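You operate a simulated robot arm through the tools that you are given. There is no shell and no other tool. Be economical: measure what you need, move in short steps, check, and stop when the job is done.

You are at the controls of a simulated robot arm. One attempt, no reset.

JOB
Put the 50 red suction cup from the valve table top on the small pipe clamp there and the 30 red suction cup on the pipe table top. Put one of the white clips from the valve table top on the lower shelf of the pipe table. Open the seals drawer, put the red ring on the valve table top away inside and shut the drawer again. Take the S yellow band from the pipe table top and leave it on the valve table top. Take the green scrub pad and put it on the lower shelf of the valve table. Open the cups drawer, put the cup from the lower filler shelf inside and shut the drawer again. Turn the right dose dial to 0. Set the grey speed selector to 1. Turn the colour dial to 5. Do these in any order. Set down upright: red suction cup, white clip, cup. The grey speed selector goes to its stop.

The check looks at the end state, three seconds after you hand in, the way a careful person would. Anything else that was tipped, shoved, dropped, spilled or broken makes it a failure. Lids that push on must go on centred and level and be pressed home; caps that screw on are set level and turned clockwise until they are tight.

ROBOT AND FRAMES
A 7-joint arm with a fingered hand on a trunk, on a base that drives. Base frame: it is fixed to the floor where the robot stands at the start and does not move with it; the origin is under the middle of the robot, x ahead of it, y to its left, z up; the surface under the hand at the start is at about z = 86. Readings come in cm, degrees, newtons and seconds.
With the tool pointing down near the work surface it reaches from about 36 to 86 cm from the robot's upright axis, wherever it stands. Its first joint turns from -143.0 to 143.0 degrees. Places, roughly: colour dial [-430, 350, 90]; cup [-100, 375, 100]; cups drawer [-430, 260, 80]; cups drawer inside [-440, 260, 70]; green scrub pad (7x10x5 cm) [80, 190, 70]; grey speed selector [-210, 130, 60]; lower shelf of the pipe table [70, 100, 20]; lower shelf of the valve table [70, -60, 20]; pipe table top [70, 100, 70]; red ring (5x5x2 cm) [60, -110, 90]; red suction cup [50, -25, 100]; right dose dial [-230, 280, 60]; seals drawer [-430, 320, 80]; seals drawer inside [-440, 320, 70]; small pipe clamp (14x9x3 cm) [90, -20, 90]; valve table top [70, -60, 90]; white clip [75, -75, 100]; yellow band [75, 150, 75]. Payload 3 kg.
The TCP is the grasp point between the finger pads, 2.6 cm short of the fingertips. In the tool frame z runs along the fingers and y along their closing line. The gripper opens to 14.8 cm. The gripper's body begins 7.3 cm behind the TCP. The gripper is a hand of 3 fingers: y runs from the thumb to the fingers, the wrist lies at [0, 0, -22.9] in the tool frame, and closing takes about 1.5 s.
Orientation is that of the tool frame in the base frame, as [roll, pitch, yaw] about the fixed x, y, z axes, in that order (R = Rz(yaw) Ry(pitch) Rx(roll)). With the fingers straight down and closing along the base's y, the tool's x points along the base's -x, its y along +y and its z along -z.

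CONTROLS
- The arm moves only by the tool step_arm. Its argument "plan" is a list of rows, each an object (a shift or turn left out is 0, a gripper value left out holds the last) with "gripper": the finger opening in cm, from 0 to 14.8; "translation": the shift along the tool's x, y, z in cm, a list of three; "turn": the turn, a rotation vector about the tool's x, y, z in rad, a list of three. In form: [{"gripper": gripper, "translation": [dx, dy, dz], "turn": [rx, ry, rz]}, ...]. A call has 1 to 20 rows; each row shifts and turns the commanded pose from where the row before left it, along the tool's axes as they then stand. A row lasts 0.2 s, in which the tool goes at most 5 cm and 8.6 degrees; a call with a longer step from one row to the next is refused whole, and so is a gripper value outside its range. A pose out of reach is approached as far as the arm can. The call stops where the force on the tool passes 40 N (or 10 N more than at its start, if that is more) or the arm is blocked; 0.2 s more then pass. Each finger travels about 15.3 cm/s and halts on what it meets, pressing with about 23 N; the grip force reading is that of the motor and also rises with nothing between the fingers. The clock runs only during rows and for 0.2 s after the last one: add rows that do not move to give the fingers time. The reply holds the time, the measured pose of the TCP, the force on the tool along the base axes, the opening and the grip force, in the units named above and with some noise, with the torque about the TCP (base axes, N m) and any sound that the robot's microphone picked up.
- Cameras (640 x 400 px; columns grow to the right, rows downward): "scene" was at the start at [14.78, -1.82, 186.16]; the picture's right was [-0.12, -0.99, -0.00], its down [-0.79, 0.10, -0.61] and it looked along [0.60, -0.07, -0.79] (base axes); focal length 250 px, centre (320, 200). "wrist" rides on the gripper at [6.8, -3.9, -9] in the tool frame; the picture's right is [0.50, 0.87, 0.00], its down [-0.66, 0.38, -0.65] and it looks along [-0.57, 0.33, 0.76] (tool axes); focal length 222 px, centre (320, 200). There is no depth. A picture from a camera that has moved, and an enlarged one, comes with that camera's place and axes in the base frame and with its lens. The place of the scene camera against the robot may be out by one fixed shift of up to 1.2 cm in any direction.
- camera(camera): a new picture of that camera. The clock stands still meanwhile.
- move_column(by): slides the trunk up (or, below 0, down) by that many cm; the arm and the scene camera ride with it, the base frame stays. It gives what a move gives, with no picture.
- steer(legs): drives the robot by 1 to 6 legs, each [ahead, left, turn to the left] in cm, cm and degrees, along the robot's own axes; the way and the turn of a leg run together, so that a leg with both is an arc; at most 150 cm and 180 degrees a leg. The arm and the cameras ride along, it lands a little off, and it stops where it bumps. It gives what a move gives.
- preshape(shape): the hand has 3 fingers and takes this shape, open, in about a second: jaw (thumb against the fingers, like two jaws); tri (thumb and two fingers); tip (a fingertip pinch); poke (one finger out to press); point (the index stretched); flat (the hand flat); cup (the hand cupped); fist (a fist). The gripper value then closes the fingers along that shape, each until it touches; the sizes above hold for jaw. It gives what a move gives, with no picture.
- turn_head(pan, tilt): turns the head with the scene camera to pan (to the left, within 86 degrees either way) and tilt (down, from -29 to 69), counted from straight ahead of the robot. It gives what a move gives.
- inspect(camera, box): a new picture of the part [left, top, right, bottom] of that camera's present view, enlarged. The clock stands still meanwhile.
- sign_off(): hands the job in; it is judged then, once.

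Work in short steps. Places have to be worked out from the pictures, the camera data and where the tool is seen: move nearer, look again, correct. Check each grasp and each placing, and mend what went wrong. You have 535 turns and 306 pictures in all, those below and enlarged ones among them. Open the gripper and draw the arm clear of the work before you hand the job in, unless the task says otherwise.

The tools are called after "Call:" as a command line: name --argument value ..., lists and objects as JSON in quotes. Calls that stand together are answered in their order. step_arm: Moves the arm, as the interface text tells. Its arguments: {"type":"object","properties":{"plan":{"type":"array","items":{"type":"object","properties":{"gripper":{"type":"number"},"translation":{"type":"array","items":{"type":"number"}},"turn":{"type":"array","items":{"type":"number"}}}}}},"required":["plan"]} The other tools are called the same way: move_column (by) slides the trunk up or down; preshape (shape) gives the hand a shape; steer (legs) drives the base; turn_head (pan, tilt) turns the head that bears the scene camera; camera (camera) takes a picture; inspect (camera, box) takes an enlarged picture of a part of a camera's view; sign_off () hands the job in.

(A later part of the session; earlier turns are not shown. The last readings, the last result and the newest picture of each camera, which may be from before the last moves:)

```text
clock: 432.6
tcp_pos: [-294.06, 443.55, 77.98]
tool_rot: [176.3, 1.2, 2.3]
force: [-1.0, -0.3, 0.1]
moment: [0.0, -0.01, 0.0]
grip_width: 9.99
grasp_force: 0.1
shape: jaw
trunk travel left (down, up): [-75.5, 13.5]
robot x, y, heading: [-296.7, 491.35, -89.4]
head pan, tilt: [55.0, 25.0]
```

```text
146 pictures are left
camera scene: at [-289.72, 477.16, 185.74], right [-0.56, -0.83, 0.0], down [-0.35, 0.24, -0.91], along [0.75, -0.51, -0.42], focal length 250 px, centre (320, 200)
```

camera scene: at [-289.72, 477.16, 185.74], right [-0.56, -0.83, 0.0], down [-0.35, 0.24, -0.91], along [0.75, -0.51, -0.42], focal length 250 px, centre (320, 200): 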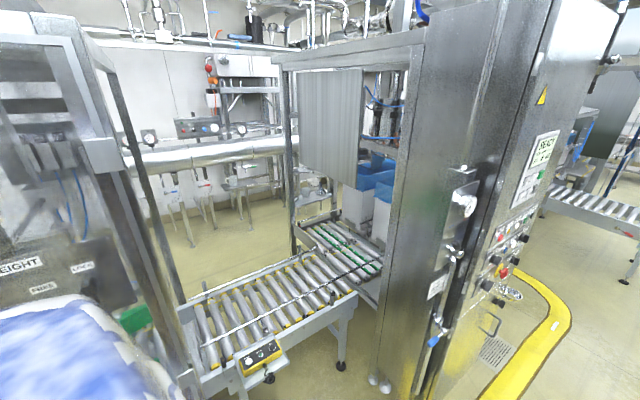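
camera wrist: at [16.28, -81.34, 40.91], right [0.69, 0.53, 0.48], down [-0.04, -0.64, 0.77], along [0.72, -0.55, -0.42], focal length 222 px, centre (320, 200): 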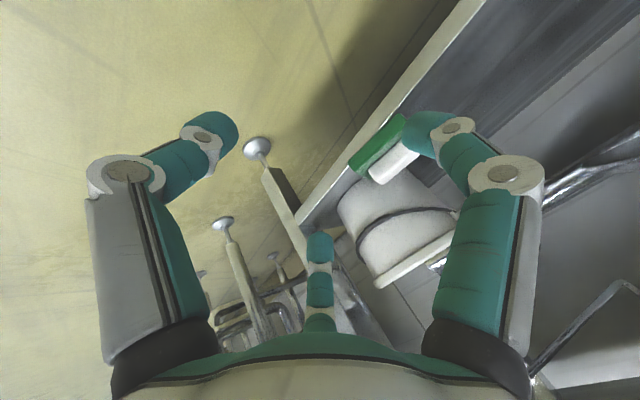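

Call:
turn_head --pan -55 --tilt 28

Call:
inspect --camera "scene" --box '[100, 120, 340, 290]'

Call:
inspect --camera "scene" --box '[200, 150, 330, 250]'

Call:
turn_head --pan 25 --tilt 28

Call:
inspect --camera "scene" --box '[280, 80, 480, 330]'

```text
clock: 434.5
tcp_pos: [-294.06, 443.56, 77.97]
tool_rot: [176.3, 1.2, 2.3]
force: [-0.7, -0.7, 0.5]
moment: [0.0, 0.01, 0.0]
grip_width: 10.0
grasp_force: 0.1
shape: jaw
trunk travel left (down, up): [-75.5, 13.5]
robot x, y, heading: [-296.46, 491.6, -89.4]
head pan, tilt: [-55.0, 28.0]
```

```text
2.35 times, centred on (220, 205) of scene
camera zoom: at [-304.73, 477.04, 185.26], right [-0.58, 0.81, 0.0], down [0.38, 0.27, -0.88], along [-0.72, -0.51, -0.47], focal length 588 px, centre (555, 188)
```

zoom: 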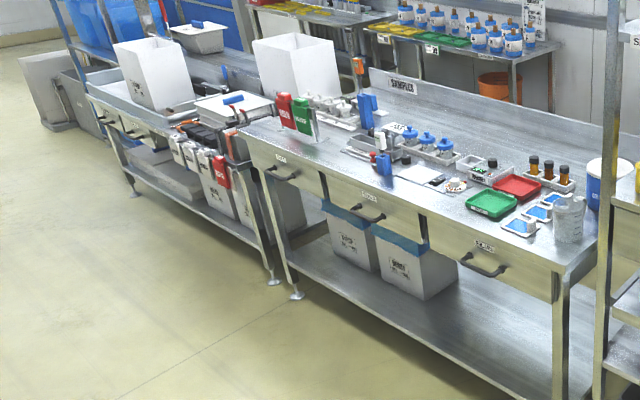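

```text
4.00 times, centred on (265, 200) of scene
camera zoom: at [-304.73, 477.04, 185.26], right [-0.58, 0.81, 0.0], down [0.38, 0.27, -0.88], along [-0.72, -0.51, -0.47], focal length 1000 px, centre (540, 200)
```

zoom: 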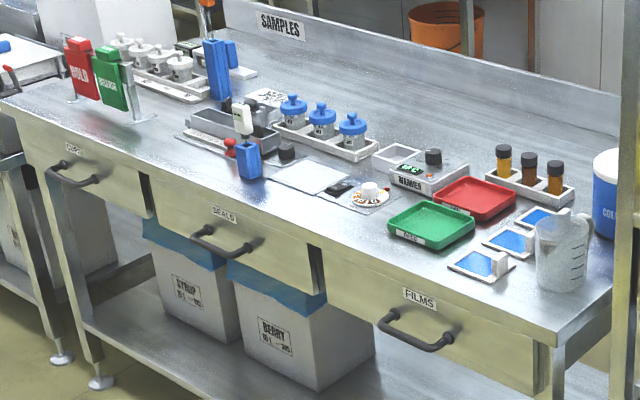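

```text
clock: 436.0
tcp_pos: [-294.07, 443.54, 77.91]
tool_rot: [176.3, 1.2, 2.3]
force: [-0.4, -0.6, -0.6]
moment: [0.02, 0.02, 0.0]
grip_width: 10.02
grasp_force: 0.2
shape: jaw
trunk travel left (down, up): [-75.5, 13.5]
robot x, y, heading: [-296.71, 491.32, -89.3]
head pan, tilt: [25.0, 28.0]
```

```text
1.60 times, centred on (380, 205) of scene
camera zoom: at [-293.39, 474.14, 185.26], right [-0.9, -0.43, 0.0], down [-0.2, 0.42, -0.88], along [0.38, -0.8, -0.47], focal length 400 px, centre (224, 192)
```

zoom: 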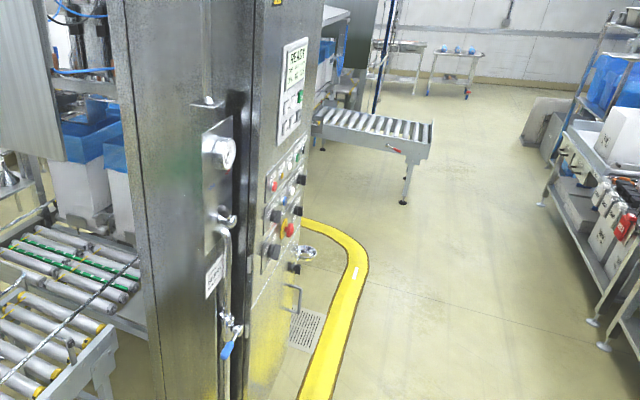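

The bench has CUPS / SEALS / FILMS drawers and the colour dial on top; the cabinet panel (dose dials) faces west. Drive in front of the panel and face it.

Call:
steer --legs '[[140, -10, 0], [45, 0, 0], [0, 0, 89]]'

Call:
turn_head --pan 0 --tilt 35

Call:
camera --camera "scene"

```text
clock: 440.8
tcp_pos: [-291.95, 355.8, 77.92]
tool_rot: [176.2, 1.2, 13.7]
force: [0.7, 0.2, -1.0]
moment: [-0.01, 0.0, 0.0]
grip_width: 10.0
grasp_force: 0.0
shape: jaw
trunk travel left (down, up): [-75.5, 13.5]
robot x, y, heading: [-303.95, 402.22, -77.8]
head pan, tilt: [25.0, 28.0]
stopped in leg 1: the robot was blocked; the commanded pose is now the measured one
```

```text
clock: 441.6
tcp_pos: [-291.88, 355.81, 77.9]
tool_rot: [176.3, 1.3, 13.5]
force: [-0.2, 0.6, 0.6]
moment: [-0.03, 0.0, -0.03]
grip_width: 9.99
grasp_force: 0.1
shape: jaw
trunk travel left (down, up): [-75.5, 13.5]
robot x, y, heading: [-304.05, 401.88, -78.1]
head pan, tilt: [0.0, 35.0]
```

```text
142 pictures are left
camera scene: at [-301.13, 384.67, 184.16], right [-0.98, -0.21, 0.0], down [-0.12, 0.56, -0.82], along [0.17, -0.8, -0.57], focal length 250 px, centre (320, 200)
```

scene: 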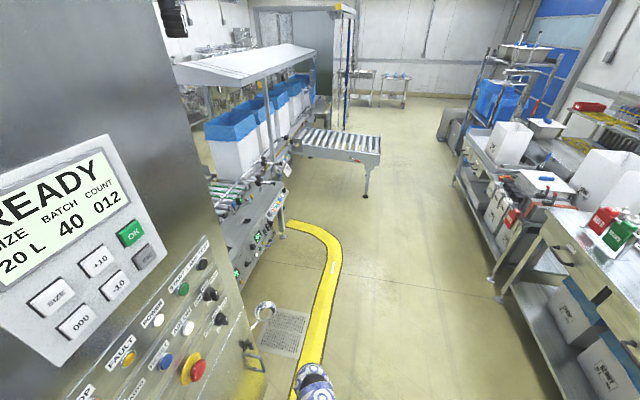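

The base bumped the yellow floor guard (outer face x≈-291). I back off, shift west to x≈-325 and continue to y≈275.

Call:
steer --legs '[[-10, 0, 0], [0, -20, 0], [0, 0, -12], [125, 0, 0]]'

```text
clock: 450.6
tcp_pos: [-322.72, 235.58, 77.9]
tool_rot: [176.3, 1.3, 1.6]
force: [0.0, -0.8, -0.3]
moment: [0.01, -0.01, 0.01]
grip_width: 10.01
grasp_force: 0.0
shape: jaw
trunk travel left (down, up): [-75.5, 13.5]
robot x, y, heading: [-325.05, 283.4, -90.3]
head pan, tilt: [0.0, 35.0]
```

Now face the panel (+x) and look.

Call:
steer --legs '[[0, 0, 90]]'

Call:
turn_head --pan 0 --tilt 40

Call:
camera --camera "scene"

Call:
turn_head --pan -45 --tilt 35

Call:
camera --camera "scene"

```text
clock: 454.8
tcp_pos: [-277.29, 285.67, 77.99]
tool_rot: [176.3, 1.3, 91.6]
force: [-0.1, -0.6, -0.4]
moment: [0.0, 0.01, 0.03]
grip_width: 10.01
grasp_force: 0.1
shape: jaw
trunk travel left (down, up): [-75.5, 13.5]
robot x, y, heading: [-325.16, 283.18, -0.0]
head pan, tilt: [0.0, 35.0]
```

```text
clock: 455.5
tcp_pos: [-277.24, 285.65, 77.85]
tool_rot: [176.4, 1.4, 91.7]
force: [0.1, -0.2, 0.9]
moment: [-0.02, 0.02, 0.01]
grip_width: 9.99
grasp_force: 0.1
shape: jaw
trunk travel left (down, up): [-75.5, 13.5]
robot x, y, heading: [-325.03, 283.57, -0.1]
head pan, tilt: [0.0, 40.0]
```

```text
141 pictures are left
camera scene: at [-309.11, 282.38, 183.41], right [0.0, -1.0, 0.0], down [-0.64, 0.0, -0.77], along [0.77, 0.0, -0.64], focal length 250 px, centre (320, 200)
```

scene: 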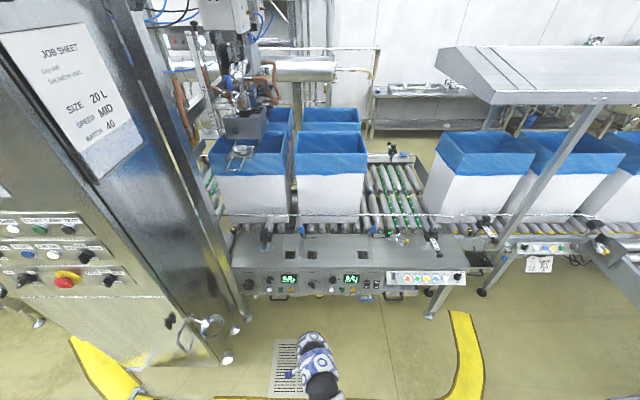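

```text
clock: 456.6
tcp_pos: [-277.24, 285.61, 77.86]
tool_rot: [176.3, 1.3, 91.7]
force: [-0.4, 1.5, -0.3]
moment: [0.01, 0.03, 0.01]
grip_width: 10.0
grasp_force: 0.0
shape: jaw
trunk travel left (down, up): [-75.5, 13.5]
robot x, y, heading: [-325.21, 283.67, -0.0]
head pan, tilt: [-45.0, 35.0]
```

```text
140 pictures are left
camera scene: at [-311.38, 276.15, 184.16], right [-0.71, -0.71, 0.0], down [-0.41, 0.41, -0.82], along [0.58, -0.58, -0.57], focal length 250 px, centre (320, 200)
```

scene: 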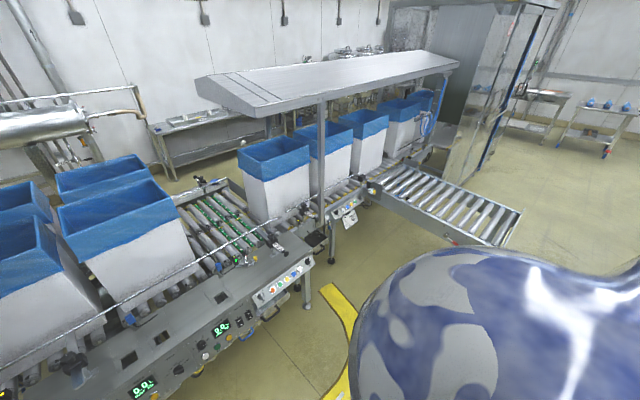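

Call:
turn_head --pan 0 --tilt 45

Call:
inspect --camera "scene" --box '[230, 200, 400, 290]'

Call:
inspect --camera "scene" --box '[370, 190, 620, 290]'

```text
clock: 457.7
tcp_pos: [-277.37, 285.5, 77.84]
tool_rot: [176.3, 1.3, 91.7]
force: [-0.4, -0.4, -0.5]
moment: [0.03, 0.06, -0.02]
grip_width: 10.0
grasp_force: 0.2
shape: jaw
trunk travel left (down, up): [-75.5, 13.5]
robot x, y, heading: [-325.15, 283.29, 0.1]
head pan, tilt: [0.0, 45.0]
```

```text
3.76 times, centred on (315, 245) of scene
camera zoom: at [-309.48, 282.37, 182.68], right [0.0, -1.0, 0.0], down [-0.71, 0.0, -0.71], along [0.71, 0.0, -0.71], focal length 941 px, centre (339, 31)
```

zoom: 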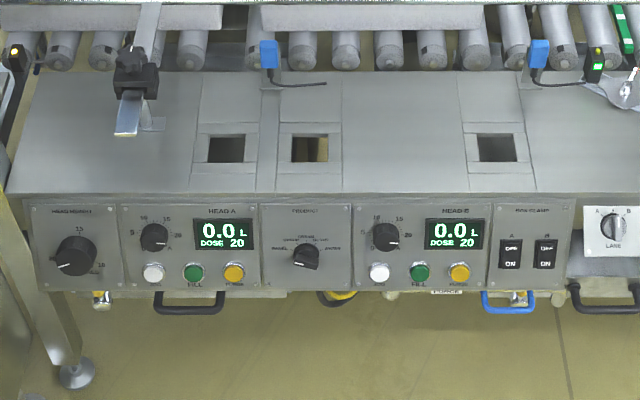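

```text
2.56 times, centred on (495, 240) of scene
camera zoom: at [-309.48, 282.37, 182.68], right [0.0, -1.0, 0.0], down [-0.71, 0.0, -0.71], along [0.71, 0.0, -0.71], focal length 640 px, centre (-128, 98)
```

zoom: 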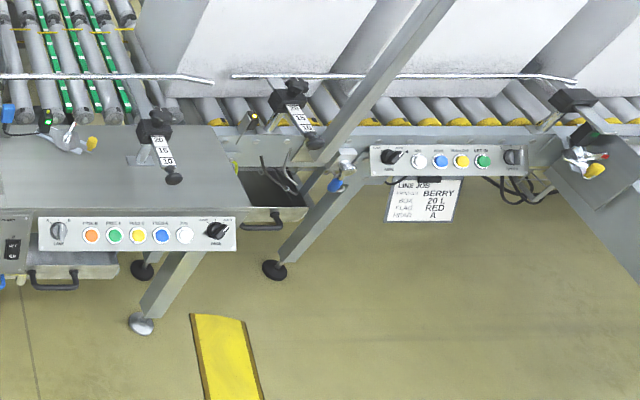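

The HEAD B dose dial is at about (-232,275.5,62). I lower the trunk and turn the hand to point forward (+x), raising and extending it.

Call:
move_column --by -35

Call:
step_arm --plan '[{"translation": [0, 2, -2], "turn": [-0.13, 0, 0]}, {"translation": [0, 2, -2], "turn": [-0.13, 0, 0]}, {"translation": [0, 2, -2], "turn": [-0.13, 0, 0]}, {"translation": [0, 2, -1], "turn": [-0.13, 0, 0]}, {"translation": [0, 2, 0], "turn": [-0.13, 0, 0]}, {"translation": [0, 2, 0], "turn": [-0.13, 0, 0]}, {"translation": [0, 2, 0], "turn": [-0.13, 0, 0]}, {"translation": [0, 2, 0], "turn": [-0.13, 0, 0]}, {"translation": [0, 2, 0], "turn": [-0.13, 0, 0]}, {"translation": [0, 2, 0], "turn": [-0.13, 0, 0]}, {"translation": [0, 2, 0], "turn": [-0.13, 0, 0]}, {"turn": [-0.06, 0, 0]}, {}]'

```text
clock: 461.1
tcp_pos: [-277.44, 285.69, 42.99]
tool_rot: [176.2, 1.3, 91.7]
force: [-0.1, -0.1, 0.5]
moment: [0.02, 0.0, 0.01]
grip_width: 9.97
grasp_force: 0.0
shape: jaw
trunk travel left (down, up): [-40.5, 48.5]
robot x, y, heading: [-325.0, 283.33, -0.2]
head pan, tilt: [0.0, 45.0]
```

```text
clock: 463.9
tcp_pos: [-263.82, 286.39, 62.84]
tool_rot: [90.9, 1.3, 91.8]
force: [0.2, 0.4, 0.1]
moment: [0.0, 0.0, -0.03]
grip_width: 9.99
grasp_force: 0.0
shape: jaw
trunk travel left (down, up): [-40.5, 48.5]
robot x, y, heading: [-325.08, 282.83, 0.1]
head pan, tilt: [0.0, 45.0]
```

Call:
step_arm --plan '[{"translation": [-4, 0, 0]}, {"translation": [-4, 0, 0]}, {"translation": [-3, 0, 0]}, {}]'

Call:
camera --camera "wrist"

Call:
camera --camera "scene"

```text
clock: 464.9
tcp_pos: [-263.49, 275.28, 63.16]
tool_rot: [90.9, 1.1, 91.7]
force: [-0.7, 0.6, 0.3]
moment: [-0.03, 0.02, 0.01]
grip_width: 10.0
grasp_force: 0.1
shape: jaw
trunk travel left (down, up): [-40.5, 48.5]
robot x, y, heading: [-324.74, 283.06, -0.1]
head pan, tilt: [0.0, 45.0]
```

```text
137 pictures are left
camera wrist: at [-272.85, 281.74, 59.19], right [0.0, 0.52, 0.86], down [-0.63, -0.67, 0.4], along [0.78, -0.54, 0.33], focal length 222 px, centre (320, 200)
```

wrist: 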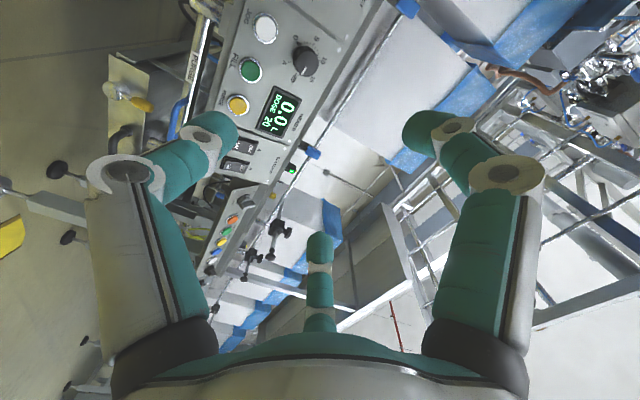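

```text
136 pictures are left
camera scene: at [-309.49, 282.36, 147.68], right [0.0, -1.0, 0.0], down [-0.71, 0.0, -0.71], along [0.71, 0.0, -0.71], focal length 250 px, centre (320, 200)
```

scene: 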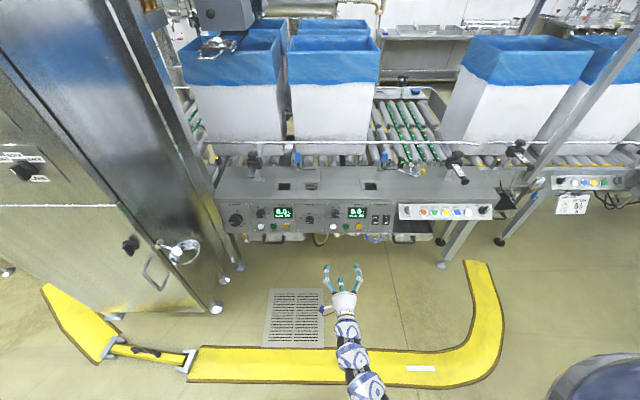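

Call:
inspect --camera "wrist" --box '[220, 0, 360, 150]'

Call:
inspect --camera "scene" --box '[280, 195, 400, 250]'

```text
2.67 times, centred on (290, 75) of wrist
camera zoom: at [-272.85, 281.74, 59.19], right [0.0, 0.52, 0.86], down [-0.63, -0.67, 0.4], along [0.78, -0.54, 0.33], focal length 592 px, centre (400, 533)
```

zoom: 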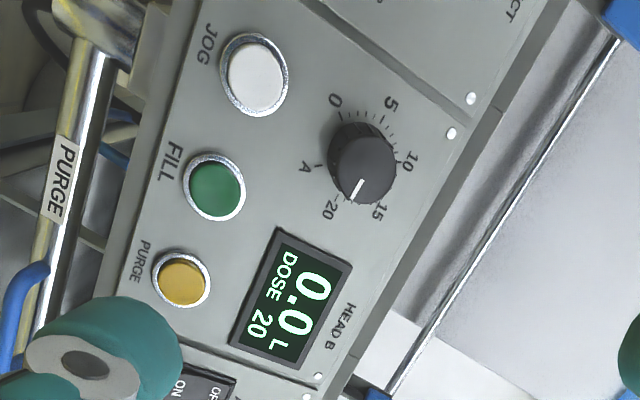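

```text
5.33 times, centred on (340, 222) of scene
camera zoom: at [-309.49, 282.36, 147.68], right [0.0, -1.0, 0.0], down [-0.71, 0.0, -0.71], along [0.71, 0.0, -0.71], focal length 1334 px, centre (213, 80)
```

zoom: 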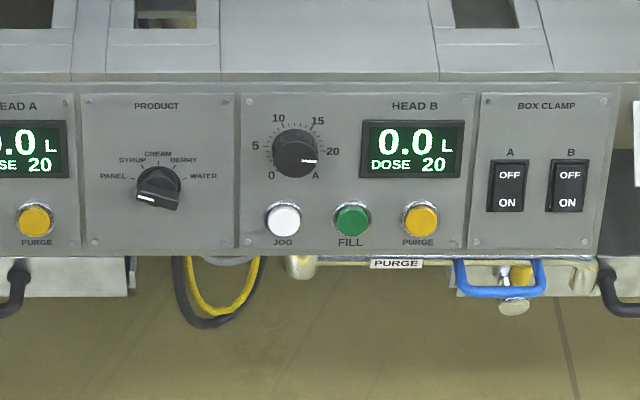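

Dial scale: 20 at 3 o'clock (current), 0 at ~8 o'clock; need ~240° counter-clockwise seen from the front. Knob at ≈(-231,275.8,60.4), Ø3.8. Approach with the hand pre-rotated clockwise.

Call:
step_arm --plan '[{"gripper": 8, "translation": [0.5, -2.8, 0], "turn": [0, -0.03, 0]}, {"translation": [0, 0, 4], "turn": [0, 0, 0.13]}, {"translation": [0, 0, 4], "turn": [0, 0, 0.13]}, {"translation": [0, 0, 4], "turn": [0, 0, 0.13]}, {"translation": [0, 0, 4], "turn": [0, 0, 0.13]}, {"turn": [0, 0, 0.13]}, {"turn": [0, 0, 0.13]}, {"turn": [0, 0, 0.13]}, {"turn": [0, 0, 0.13]}, {}]'

Call:
camera --camera "wrist"

```text
clock: 467.1
tcp_pos: [-247.4, 275.84, 60.13]
tool_rot: [91.7, -58.4, 88.5]
force: [-0.3, -0.7, -0.5]
moment: [-0.01, -0.03, -0.01]
grip_width: 8.08
grasp_force: 0.0
shape: jaw
trunk travel left (down, up): [-40.5, 48.5]
robot x, y, heading: [-324.69, 282.95, -0.0]
head pan, tilt: [0.0, 45.0]
```

```text
133 pictures are left
camera wrist: at [-256.44, 282.72, 63.92], right [0.01, -0.48, 0.88], down [-0.66, -0.67, -0.35], along [0.75, -0.58, -0.32], focal length 222 px, centre (320, 200)
```

wrist: 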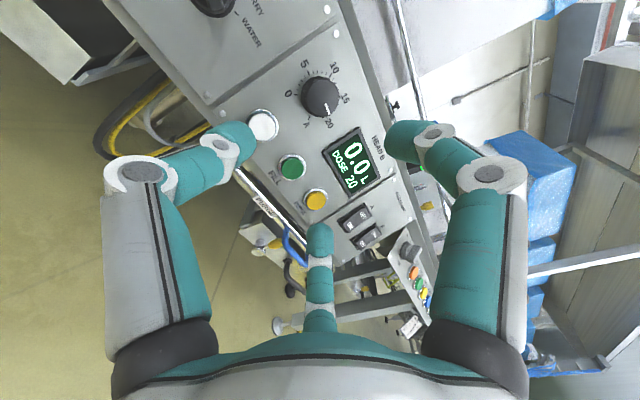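

Call:
step_arm --plan '[{"translation": [0, 0, 4]}, {"translation": [0, 0, 4]}, {"translation": [0, 0, 4]}, {}]'

Call:
camera --camera "wrist"

```text
clock: 468.1
tcp_pos: [-235.58, 276.26, 62.69]
tool_rot: [91.7, -58.2, 88.5]
force: [-0.1, 0.2, 0.4]
moment: [-0.03, -0.03, 0.0]
grip_width: 8.03
grasp_force: 0.0
shape: jaw
out of reach, approached as far as the arm can: row 2, 3
trunk travel left (down, up): [-40.5, 48.5]
robot x, y, heading: [-324.88, 282.84, 0.1]
head pan, tilt: [0.0, 45.0]
```

```text
132 pictures are left
camera wrist: at [-244.62, 283.12, 66.56], right [0.01, -0.47, 0.88], down [-0.66, -0.67, -0.35], along [0.75, -0.58, -0.32], focal length 222 px, centre (320, 200)
```

wrist: 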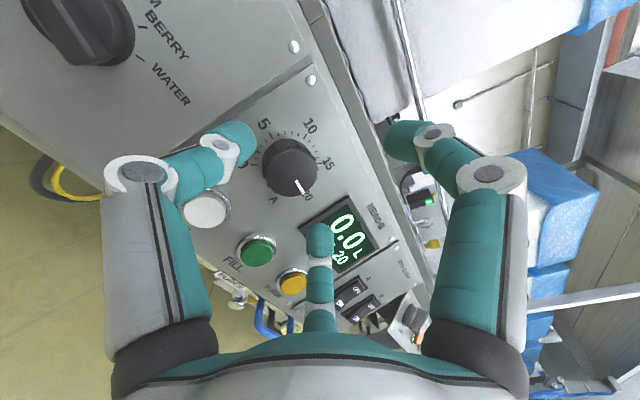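

Reach limit; lower the trunk while raising the hand so the shoulder is level, and nudge the base forward.

Call:
step_arm --plan '[{"translation": [0, 0, -4]}, {"translation": [0, 0, -2]}, {"translation": [3.46, 2, 0]}, {"translation": [3.46, 2, 0]}, {"translation": [3.46, 2, 0]}, {"translation": [3.46, 2, 0]}, {"translation": [3.46, 2, 0]}, {}]'

Call:
move_column --by -22.5

Call:
steer --legs '[[4, 0, 0]]'

Call:
camera --camera "wrist"

```text
clock: 469.9
tcp_pos: [-241.28, 276.67, 82.95]
tool_rot: [91.7, -58.3, 88.5]
force: [0.4, -0.2, -0.2]
moment: [0.02, 0.04, 0.04]
grip_width: 8.02
grasp_force: 0.0
shape: jaw
trunk travel left (down, up): [-40.5, 48.5]
robot x, y, heading: [-324.96, 283.48, -0.3]
head pan, tilt: [0.0, 45.0]
```

```text
clock: 472.3
tcp_pos: [-241.11, 276.72, 60.38]
tool_rot: [91.8, -58.3, 88.5]
force: [-0.1, 0.9, -0.5]
moment: [-0.01, 0.01, 0.02]
grip_width: 8.04
grasp_force: 0.1
shape: jaw
trunk travel left (down, up): [-18.0, 71.0]
robot x, y, heading: [-325.01, 282.88, -0.0]
head pan, tilt: [0.0, 45.0]
```

```text
clock: 473.2
tcp_pos: [-237.25, 276.72, 60.33]
tool_rot: [91.6, -58.2, 88.5]
force: [-0.3, -0.7, 0.6]
moment: [0.01, 0.0, -0.03]
grip_width: 8.0
grasp_force: 0.1
shape: jaw
trunk travel left (down, up): [-18.0, 71.0]
robot x, y, heading: [-320.97, 283.58, -0.1]
head pan, tilt: [0.0, 45.0]
```

```text
131 pictures are left
camera wrist: at [-246.17, 283.62, 64.25], right [0.01, -0.47, 0.88], down [-0.66, -0.67, -0.35], along [0.75, -0.58, -0.32], focal length 222 px, centre (320, 200)
```

wrist: 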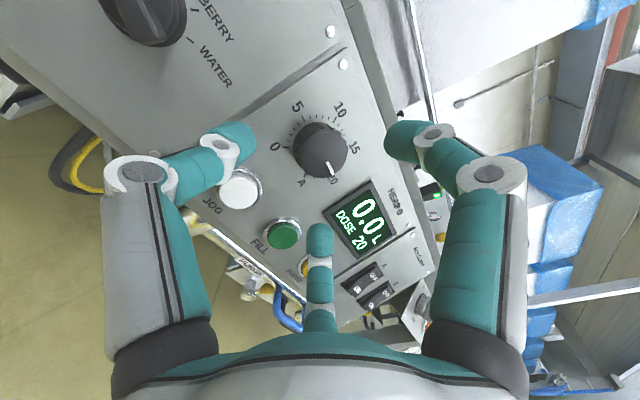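

Call:
step_arm --plan '[{"translation": [-0.64, 0.4, 2]}, {"translation": [0, 0, 1.5]}, {"translation": [0, 0, 1]}, {"translation": [0, 0, 0.7]}, {}]'

Call:
camera --camera "wrist"

```text
clock: 474.1
tcp_pos: [-232.96, 276.13, 60.06]
tool_rot: [91.8, -58.4, 88.5]
force: [-26.6, 1.7, 5.5]
moment: [0.24, 0.67, 0.6]
grip_width: 7.93
grasp_force: 0.0
shape: jaw
trunk travel left (down, up): [-18.0, 71.0]
robot x, y, heading: [-320.86, 283.31, -0.3]
head pan, tilt: [0.0, 45.0]
stopped in row 4: the force on the tool passed its limit at 53 N (the readings are from after the stop); the commanded pose is now the measured one
```

```text
130 pictures are left
camera wrist: at [-241.89, 282.99, 63.8], right [0.01, -0.47, 0.88], down [-0.66, -0.67, -0.35], along [0.75, -0.58, -0.32], focal length 222 px, centre (320, 200)
```

wrist: 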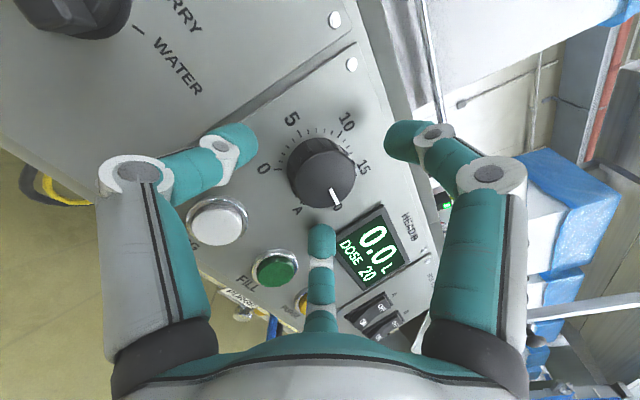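

Tips touched the panel at TCP x=-233 (panel x≈-230.3). Knob re-estimated at (277.1,60.6). Back off 0.5, re-centre and close.

Call:
step_arm --plan '[{"translation": [0, 0, -0.6]}, {"translation": [0.98, -0.59, 0]}, {"gripper": 6.5}, {"gripper": 5.5}, {}]'

Call:
camera --camera "wrist"

```text
clock: 475.2
tcp_pos: [-233.38, 277.23, 60.2]
tool_rot: [91.9, -58.3, 88.2]
force: [0.7, 0.5, 0.0]
moment: [0.0, -0.03, -0.01]
grip_width: 5.53
grasp_force: 0.0
shape: jaw
trunk travel left (down, up): [-18.0, 71.0]
robot x, y, heading: [-321.06, 283.33, -0.2]
head pan, tilt: [0.0, 45.0]
```

```text
129 pictures are left
camera wrist: at [-242.36, 284.05, 64.13], right [0.02, -0.47, 0.88], down [-0.66, -0.67, -0.35], along [0.75, -0.58, -0.32], focal length 222 px, centre (320, 200)
```

wrist: 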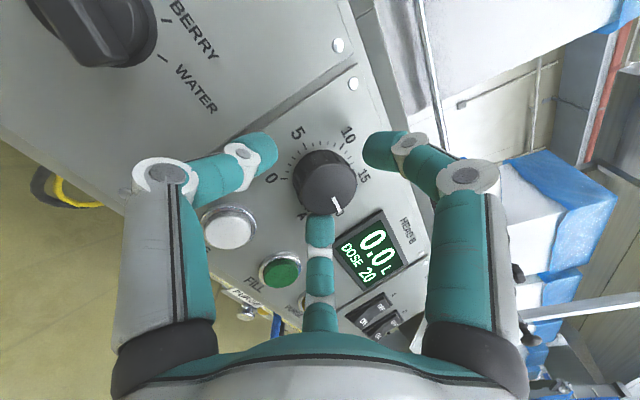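

Triangulation says the knob face is deeper (x≈-230.1) at (276.2,60.1); the earlier contact was the JOG button. Re-centre and advance with narrower opening.

Call:
step_arm --plan '[{"translation": [-0.5, 0.87, 0]}, {"translation": [0, 0, 0.8]}, {"translation": [0, 0, 0.6]}, {"translation": [0, 0, 0.5]}, {}]'

Call:
camera --camera "wrist"

```text
clock: 476.0
tcp_pos: [-232.35, 276.08, 60.14]
tool_rot: [91.9, -58.2, 88.4]
force: [-7.7, -0.6, 8.7]
moment: [0.02, -0.18, 0.02]
grip_width: 3.96
grasp_force: 13.4
shape: jaw
trunk travel left (down, up): [-18.0, 71.0]
robot x, y, heading: [-321.21, 283.42, 0.1]
head pan, tilt: [0.0, 45.0]
stopped in row 3: the force on the tool passed its limit at 50 N (the readings are from after the stop); the commanded pose is now the measured one
```

```text
128 pictures are left
camera wrist: at [-241.37, 283.05, 64.1], right [0.01, -0.47, 0.88], down [-0.66, -0.67, -0.35], along [0.75, -0.58, -0.32], focal length 222 px, centre (320, 200)
```

wrist: 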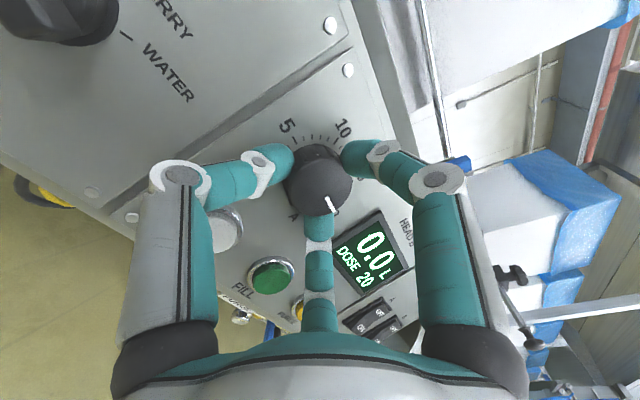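

Fingers surround the knob. Ease back slightly and close.

Call:
step_arm --plan '[{"translation": [0, 0, -0.3]}, {"gripper": 3.8}, {"gripper": 3}, {"gripper": 2}, {}, {}]'

Call:
camera --camera "wrist"

```text
clock: 477.4
tcp_pos: [-232.62, 276.27, 60.08]
tool_rot: [92.1, -58.2, 88.3]
force: [2.5, -1.2, 5.1]
moment: [0.0, 0.02, -0.05]
grip_width: 3.19
grasp_force: 23.1
shape: jaw
trunk travel left (down, up): [-18.0, 71.0]
robot x, y, heading: [-321.18, 283.43, 0.2]
head pan, tilt: [0.0, 45.0]
```

```text
127 pictures are left
camera wrist: at [-241.59, 283.16, 63.96], right [0.02, -0.47, 0.88], down [-0.66, -0.67, -0.35], along [0.75, -0.58, -0.32], focal length 222 px, centre (320, 200)
```

wrist: 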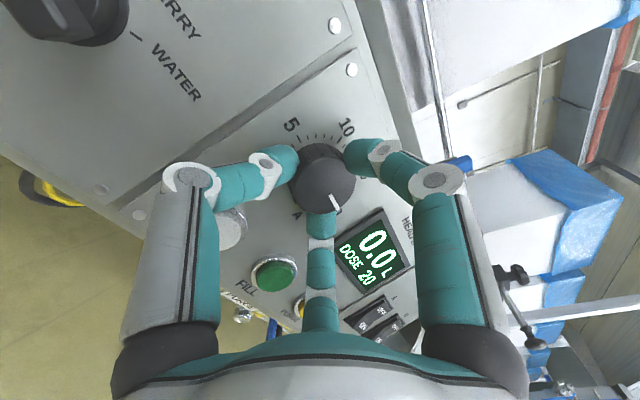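

Gripped. Rotate counter-clockwise (tool z negative) 60° and read the display.

Call:
step_arm --plan '[{"turn": [0, 0, -0.13]}, {"turn": [0, 0, -0.13]}, {"turn": [0, 0, -0.13]}, {"turn": [0, 0, -0.13]}, {"turn": [0, 0, -0.13]}, {"turn": [0, 0, -0.13]}, {"turn": [0, 0, -0.13]}, {"turn": [0, 0, -0.13]}, {}]'

Call:
camera --camera "wrist"

```text
clock: 479.4
tcp_pos: [-232.63, 276.33, 60.1]
tool_rot: [91.2, 1.4, 90.1]
force: [-15.8, 13.2, -7.5]
moment: [0.18, 0.62, 0.76]
grip_width: 3.28
grasp_force: 22.9
shape: jaw
trunk travel left (down, up): [-18.0, 71.0]
robot x, y, heading: [-320.86, 283.18, -0.4]
head pan, tilt: [0.0, 45.0]
```

```text
126 pictures are left
camera wrist: at [-241.81, 282.97, 56.15], right [0.02, 0.52, 0.85], down [-0.64, -0.65, 0.41], along [0.76, -0.56, 0.32], focal length 222 px, centre (320, 200)
```

wrist: 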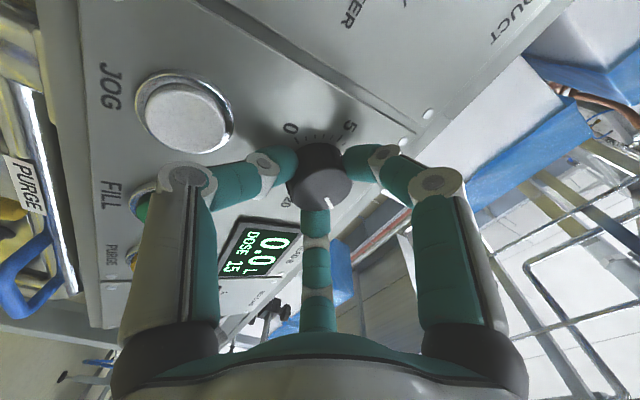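

Display reads 15: 60° per step as expected. Continue another 60°.

Call:
step_arm --plan '[{"turn": [0, 0, -0.13]}, {"turn": [0, 0, -0.13]}, {"turn": [0, 0, -0.13]}, {"turn": [0, 0, -0.13]}, {"turn": [0, 0, -0.13]}, {"turn": [0, 0, -0.13]}, {"turn": [0, 0, -0.13]}, {"turn": [0, 0, -0.13]}, {}]'

Call:
camera --camera "wrist"

```text
clock: 481.4
tcp_pos: [-232.69, 276.26, 60.08]
tool_rot: [92.5, 61.0, 92.2]
force: [-15.3, 9.6, -18.4]
moment: [0.22, 1.1, 0.8]
grip_width: 3.46
grasp_force: 22.8
shape: jaw
trunk travel left (down, up): [-18.0, 71.0]
robot x, y, heading: [-320.92, 283.38, -0.0]
head pan, tilt: [0.0, 45.0]
```

```text
125 pictures are left
camera wrist: at [-241.86, 276.12, 52.4], right [0.0, 1.0, -0.02], down [-0.64, 0.01, 0.77], along [0.77, 0.01, 0.64], focal length 222 px, centre (320, 200)
```

wrist: 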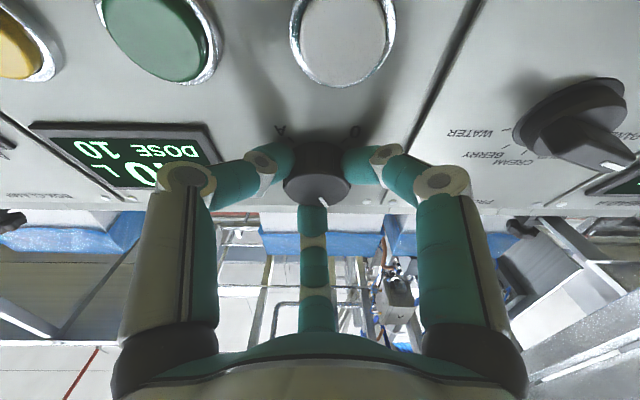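

Reads 10. Continue with another 60°, watching reach warnings.

Call:
step_arm --plan '[{"turn": [0, 0, -0.13]}, {"turn": [0, 0, -0.13]}, {"turn": [0, 0, -0.13]}, {"turn": [0, 0, -0.13]}, {"turn": [0, 0, -0.13]}, {"turn": [0, 0, -0.13]}, {"turn": [0, 0, -0.13]}, {"turn": [0, 0, -0.13]}, {}]'

Call:
camera --camera "wrist"

```text
clock: 483.4
tcp_pos: [-232.57, 276.14, 60.08]
tool_rot: [-92.3, 59.4, -92.0]
force: [-4.4, -5.0, -12.1]
moment: [0.1, 0.89, 0.21]
grip_width: 3.27
grasp_force: 22.9
shape: jaw
trunk travel left (down, up): [-18.0, 71.0]
robot x, y, heading: [-320.97, 283.25, 0.2]
head pan, tilt: [0.0, 45.0]
```

```text
124 pictures are left
camera wrist: at [-241.76, 269.36, 56.37], right [-0.02, 0.49, -0.87], down [-0.65, 0.66, 0.38], along [0.76, 0.57, 0.3], focal length 222 px, centre (320, 200)
```

wrist: 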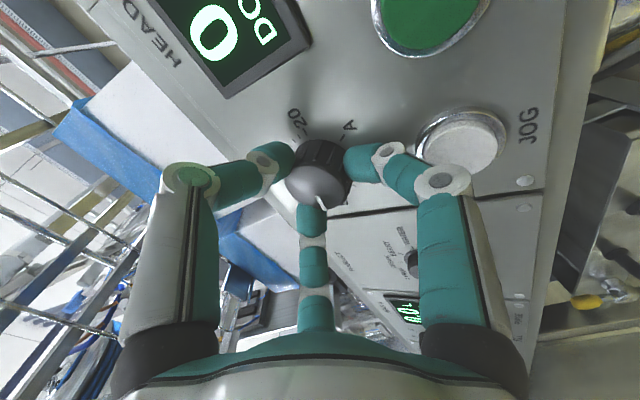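

Call:
step_arm --plan '[{"turn": [0, 0, -0.13]}, {"turn": [0, 0, -0.13]}, {"turn": [0, 0, -0.13]}, {"turn": [0, 0, -0.13]}, {"turn": [0, 0, -0.13]}, {"turn": [0, 0, -0.13]}, {"turn": [0, 0, -0.13]}, {"turn": [0, 0, -0.13]}, {}]'

Call:
camera --camera "wrist"

Call:
inspect --camera "scene" --box '[260, 150, 420, 260]'

```text
clock: 485.4
tcp_pos: [-232.63, 276.22, 60.06]
tool_rot: [-91.2, -0.2, -90.0]
force: [-11.2, -8.1, -6.7]
moment: [0.19, 0.74, -0.05]
grip_width: 3.24
grasp_force: 22.3
shape: jaw
trunk travel left (down, up): [-18.0, 71.0]
robot x, y, heading: [-320.82, 283.01, 0.1]
head pan, tilt: [0.0, 45.0]
```

```text
123 pictures are left
camera wrist: at [-241.63, 269.52, 64.2], right [-0.02, -0.5, -0.86], down [-0.66, 0.65, -0.37], along [0.75, 0.57, -0.34], focal length 222 px, centre (320, 200)
```

wrist: 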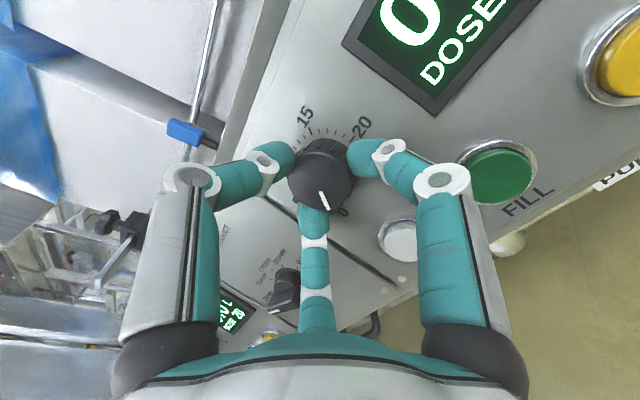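

```text
3.64 times, centred on (340, 205) of scene
camera zoom: at [-305.52, 282.34, 125.18], right [0.0, -1.0, 0.0], down [-0.71, 0.0, -0.71], along [0.71, 0.0, -0.71], focal length 909 px, centre (247, 182)
```

zoom: 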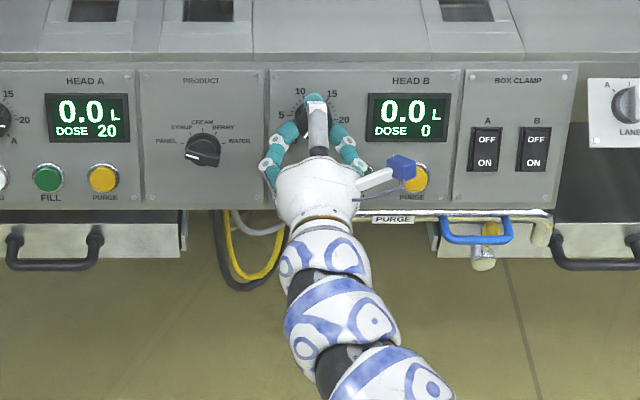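

DOSE reads 0. Open and withdraw straight back, then check the pointer.

Call:
step_arm --plan '[{"gripper": 4}, {"gripper": 5}, {"gripper": 5.5}, {}, {"translation": [0, 0, -2]}, {"translation": [0, 0, -4]}, {"translation": [0, 0, -4]}, {"translation": [0, 0, -4]}, {}]'

Call:
inspect --camera "scene" --box '[310, 160, 390, 210]'

Call:
camera --camera "wrist"

```text
clock: 487.4
tcp_pos: [-246.49, 276.23, 60.39]
tool_rot: [-91.1, -0.1, -90.0]
force: [0.0, -0.6, 0.3]
moment: [-0.01, -0.01, -0.01]
grip_width: 5.49
grasp_force: 0.0
shape: jaw
trunk travel left (down, up): [-18.0, 71.0]
robot x, y, heading: [-321.49, 283.13, -0.1]
head pan, tilt: [0.0, 45.0]
```

```text
8.00 times, centred on (350, 185) of scene
camera zoom: at [-305.53, 282.38, 125.18], right [0.0, -1.0, 0.0], down [-0.71, 0.0, -0.71], along [0.71, 0.0, -0.71], focal length 2000 px, centre (80, 320)
```

zoom: 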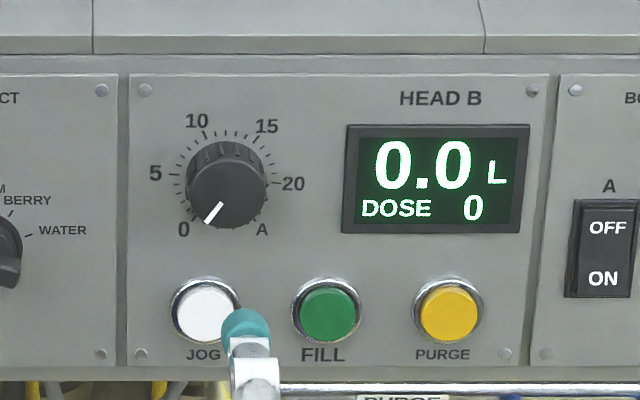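

```text
120 pictures are left
camera wrist: at [-255.59, 269.51, 64.49], right [-0.02, -0.5, -0.86], down [-0.66, 0.65, -0.37], along [0.75, 0.57, -0.34], focal length 222 px, centre (320, 200)
```

wrist: 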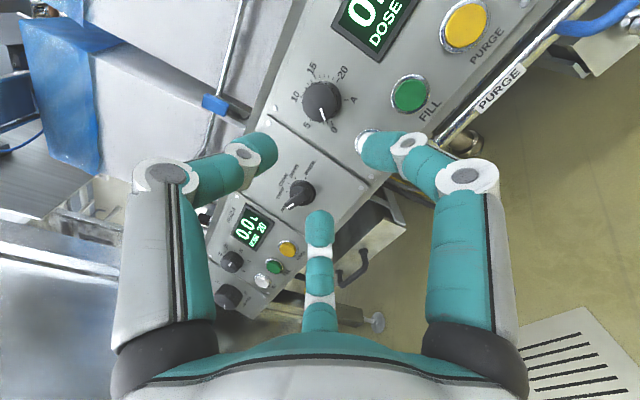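

Pointer is exactly at 0. Now to the speed selector: retract a bit, strafe south to y≈130.

Call:
step_arm --plan '[{"translation": [0, 0, -4]}, {"translation": [0, 0, -4]}, {"translation": [0, 0, -4]}, {}]'

Call:
steer --legs '[[0, -145, 0]]'

Call:
turn_head --pan 0 --tilt 35

Call:
camera --camera "scene"

```text
clock: 488.4
tcp_pos: [-256.68, 276.14, 60.55]
tool_rot: [-91.0, -0.3, -89.9]
force: [0.6, -0.6, 0.1]
moment: [0.01, -0.01, 0.03]
grip_width: 5.47
grasp_force: 0.0
shape: jaw
out of reach, approached as far as the arm can: row 3
trunk travel left (down, up): [-18.0, 71.0]
robot x, y, heading: [-320.91, 283.04, 0.2]
head pan, tilt: [0.0, 45.0]
```

```text
clock: 495.0
tcp_pos: [-255.11, 139.8, 61.27]
tool_rot: [-91.0, 1.1, -89.4]
force: [0.2, 0.3, -1.4]
moment: [0.01, -0.02, 0.0]
grip_width: 5.5
grasp_force: 0.1
shape: jaw
trunk travel left (down, up): [-18.0, 71.0]
robot x, y, heading: [-319.8, 145.37, 1.3]
head pan, tilt: [0.0, 45.0]
stopped in leg 1: the robot was blocked; the commanded pose is now the measured one
```

```text
clock: 495.7
tcp_pos: [-254.98, 139.69, 61.18]
tool_rot: [-91.0, 0.9, -89.4]
force: [-0.5, 0.9, 0.4]
moment: [0.01, -0.02, -0.01]
grip_width: 5.52
grasp_force: 0.1
shape: jaw
trunk travel left (down, up): [-18.0, 71.0]
robot x, y, heading: [-319.66, 145.3, 1.3]
head pan, tilt: [0.0, 35.0]
```

```text
119 pictures are left
camera scene: at [-303.87, 145.62, 126.68], right [0.02, -1.0, 0.01], down [-0.57, -0.02, -0.82], along [0.82, 0.02, -0.57], focal length 250 px, centre (320, 200)
```

scene: 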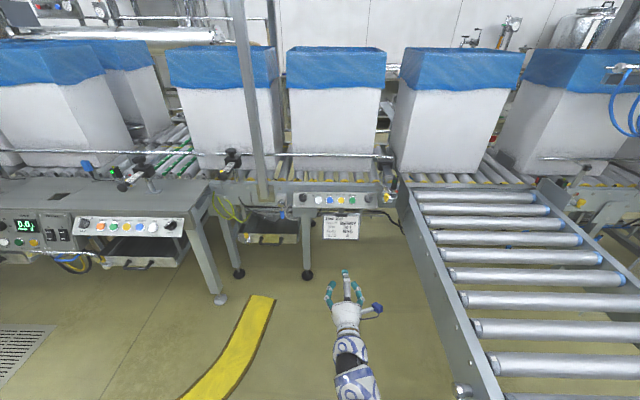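

Call:
inspect --camera "scene" --box '[280, 175, 410, 250]'

```text
4.92 times, centred on (345, 212) of scene
camera zoom: at [-303.87, 145.62, 126.68], right [0.02, -1.0, 0.01], down [-0.57, -0.02, -0.82], along [0.82, 0.02, -0.57], focal length 1231 px, centre (197, 138)
```

zoom: 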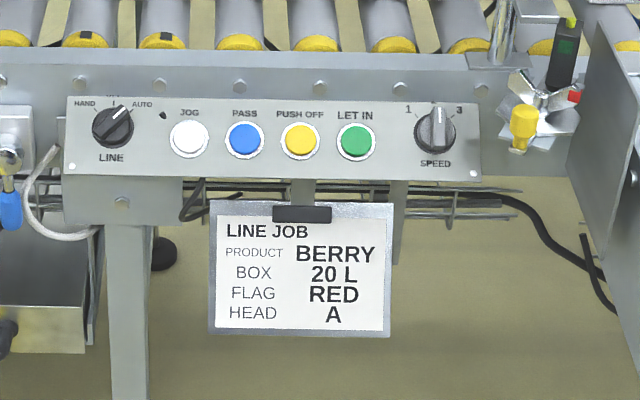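

Speed selector at about y=125.3, z≈61, pointer up (2); needs ~45° counter-clockwise to 1. Move the hand in front of it.

Call:
step_arm --plan '[{"translation": [4, 0, 0]}, {"translation": [4, 0, 0]}, {"translation": [4, 0, 0]}, {"translation": [2.4, 0, 0]}, {"translation": [0, 0, 4], "turn": [0, 0, 0.13]}, {"translation": [0, 0, 4], "turn": [0, 0, 0.13]}, {"translation": [0, 0, 4], "turn": [0, 0, 0.13]}, {"turn": [0, 0, 0.13]}, {"turn": [0, 0, 0.13]}, {"turn": [0, 0, 0.13]}, {"turn": [0, 0, 0.13]}, {"turn": [0, 0, 0.13]}, {}]'

Call:
camera --camera "wrist"

```text
clock: 498.5
tcp_pos: [-243.37, 126.0, 60.46]
tool_rot: [-91.5, 60.5, -91.4]
force: [-0.1, 0.1, 0.1]
moment: [0.02, -0.03, -0.02]
grip_width: 5.51
grasp_force: 0.1
shape: jaw
out of reach, approached as far as the arm can: row 1, 2
trunk travel left (down, up): [-18.0, 71.0]
robot x, y, heading: [-320.91, 146.28, 0.7]
head pan, tilt: [0.0, 35.0]
```

```text
117 pictures are left
camera wrist: at [-252.58, 119.25, 56.63], right [-0.01, 0.51, -0.86], down [-0.65, 0.65, 0.39], along [0.76, 0.56, 0.32], focal length 222 px, centre (320, 200)
```

wrist: 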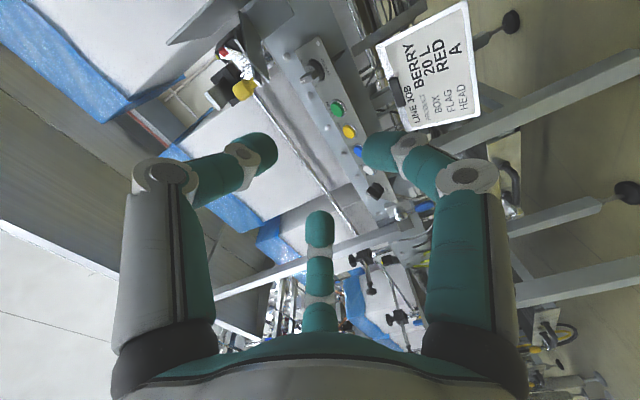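

Call:
steer --legs '[[22, 0, -0.7]]'

Call:
camera --camera "wrist"

```text
clock: 499.6
tcp_pos: [-242.07, 122.88, 60.04]
tool_rot: [-91.2, 61.6, -94.1]
force: [0.7, -0.4, -0.1]
moment: [0.01, -0.05, -0.01]
grip_width: 5.48
grasp_force: 0.0
shape: jaw
trunk travel left (down, up): [-18.0, 71.0]
robot x, y, heading: [-318.19, 148.39, -2.8]
head pan, tilt: [0.0, 35.0]
stopped in leg 1: the robot was blocked; the commanded pose is now the measured one
```

```text
116 pictures are left
camera wrist: at [-251.59, 116.75, 55.94], right [0.02, 0.52, -0.85], down [-0.62, 0.68, 0.4], along [0.79, 0.52, 0.34], focal length 222 px, centre (320, 200)
```

wrist: 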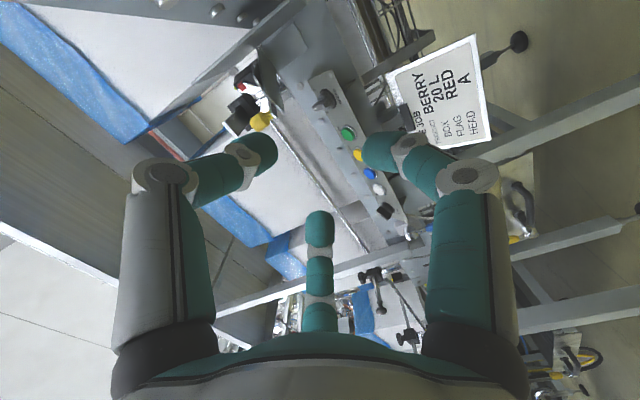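

The base corner hits the roller spur; only a narrow stance is possible. Try (≈-314,151) and then test how far the arm can stretch.

Call:
steer --legs '[[-2, 3, 3], [12, 0, 0]]'

```text
clock: 501.3
tcp_pos: [-230.59, 129.62, 59.75]
tool_rot: [-91.3, 61.8, -91.3]
force: [1.6, -0.2, -0.6]
moment: [0.06, 0.04, -0.01]
grip_width: 5.53
grasp_force: 0.1
shape: jaw
trunk travel left (down, up): [-18.0, 71.0]
robot x, y, heading: [-307.96, 151.76, 0.3]
head pan, tilt: [0.0, 35.0]
```

Call:
steer --legs '[[10, 0, 0]]'

Call:
camera --camera "wrist"

```text
clock: 502.4
tcp_pos: [-222.82, 130.17, 59.93]
tool_rot: [-91.1, 61.8, -90.7]
force: [0.4, 0.3, -0.2]
moment: [0.0, 0.01, -0.01]
grip_width: 5.5
grasp_force: 0.1
shape: jaw
trunk travel left (down, up): [-18.0, 71.0]
robot x, y, heading: [-300.4, 151.7, 0.7]
head pan, tilt: [0.0, 35.0]
stopped in leg 1: the robot was blocked; the commanded pose is now the measured one
```

```text
115 pictures are left
camera wrist: at [-231.92, 123.51, 55.9], right [-0.01, 0.53, -0.85], down [-0.65, 0.64, 0.4], along [0.76, 0.56, 0.34], focal length 222 px, centre (320, 200)
```

wrist: 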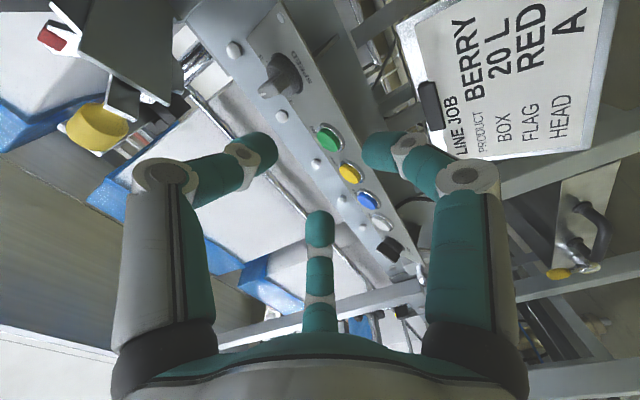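

Call:
step_arm --plan '[{"translation": [0.5, -2.3, 0]}, {"translation": [0.54, -2.3, 0]}, {"translation": [0, 0, 2]}, {"translation": [0, 0, 2]}, {}]'

Call:
camera --camera "wrist"

```text
clock: 503.8
tcp_pos: [-219.54, 130.95, 59.82]
tool_rot: [-93.4, 68.9, -92.1]
force: [-0.1, 0.3, 0.0]
moment: [0.03, -0.02, 0.0]
grip_width: 5.51
grasp_force: 0.3
shape: jaw
trunk travel left (down, up): [-18.0, 71.0]
robot x, y, heading: [-301.23, 154.73, 1.3]
head pan, tilt: [0.0, 35.0]
stopped in row 5: the arm was blocked; the commanded pose is now the measured one
```

```text
114 pictures are left
camera wrist: at [-228.64, 124.82, 55.02], right [-0.03, 0.63, -0.78], down [-0.66, 0.58, 0.49], along [0.76, 0.52, 0.39], focal length 222 px, centre (320, 200)
```

wrist: 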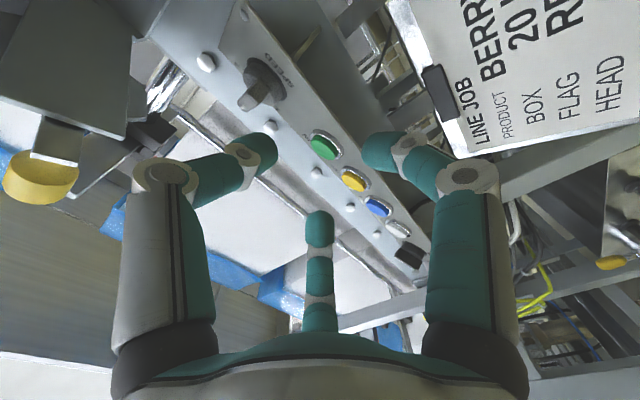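

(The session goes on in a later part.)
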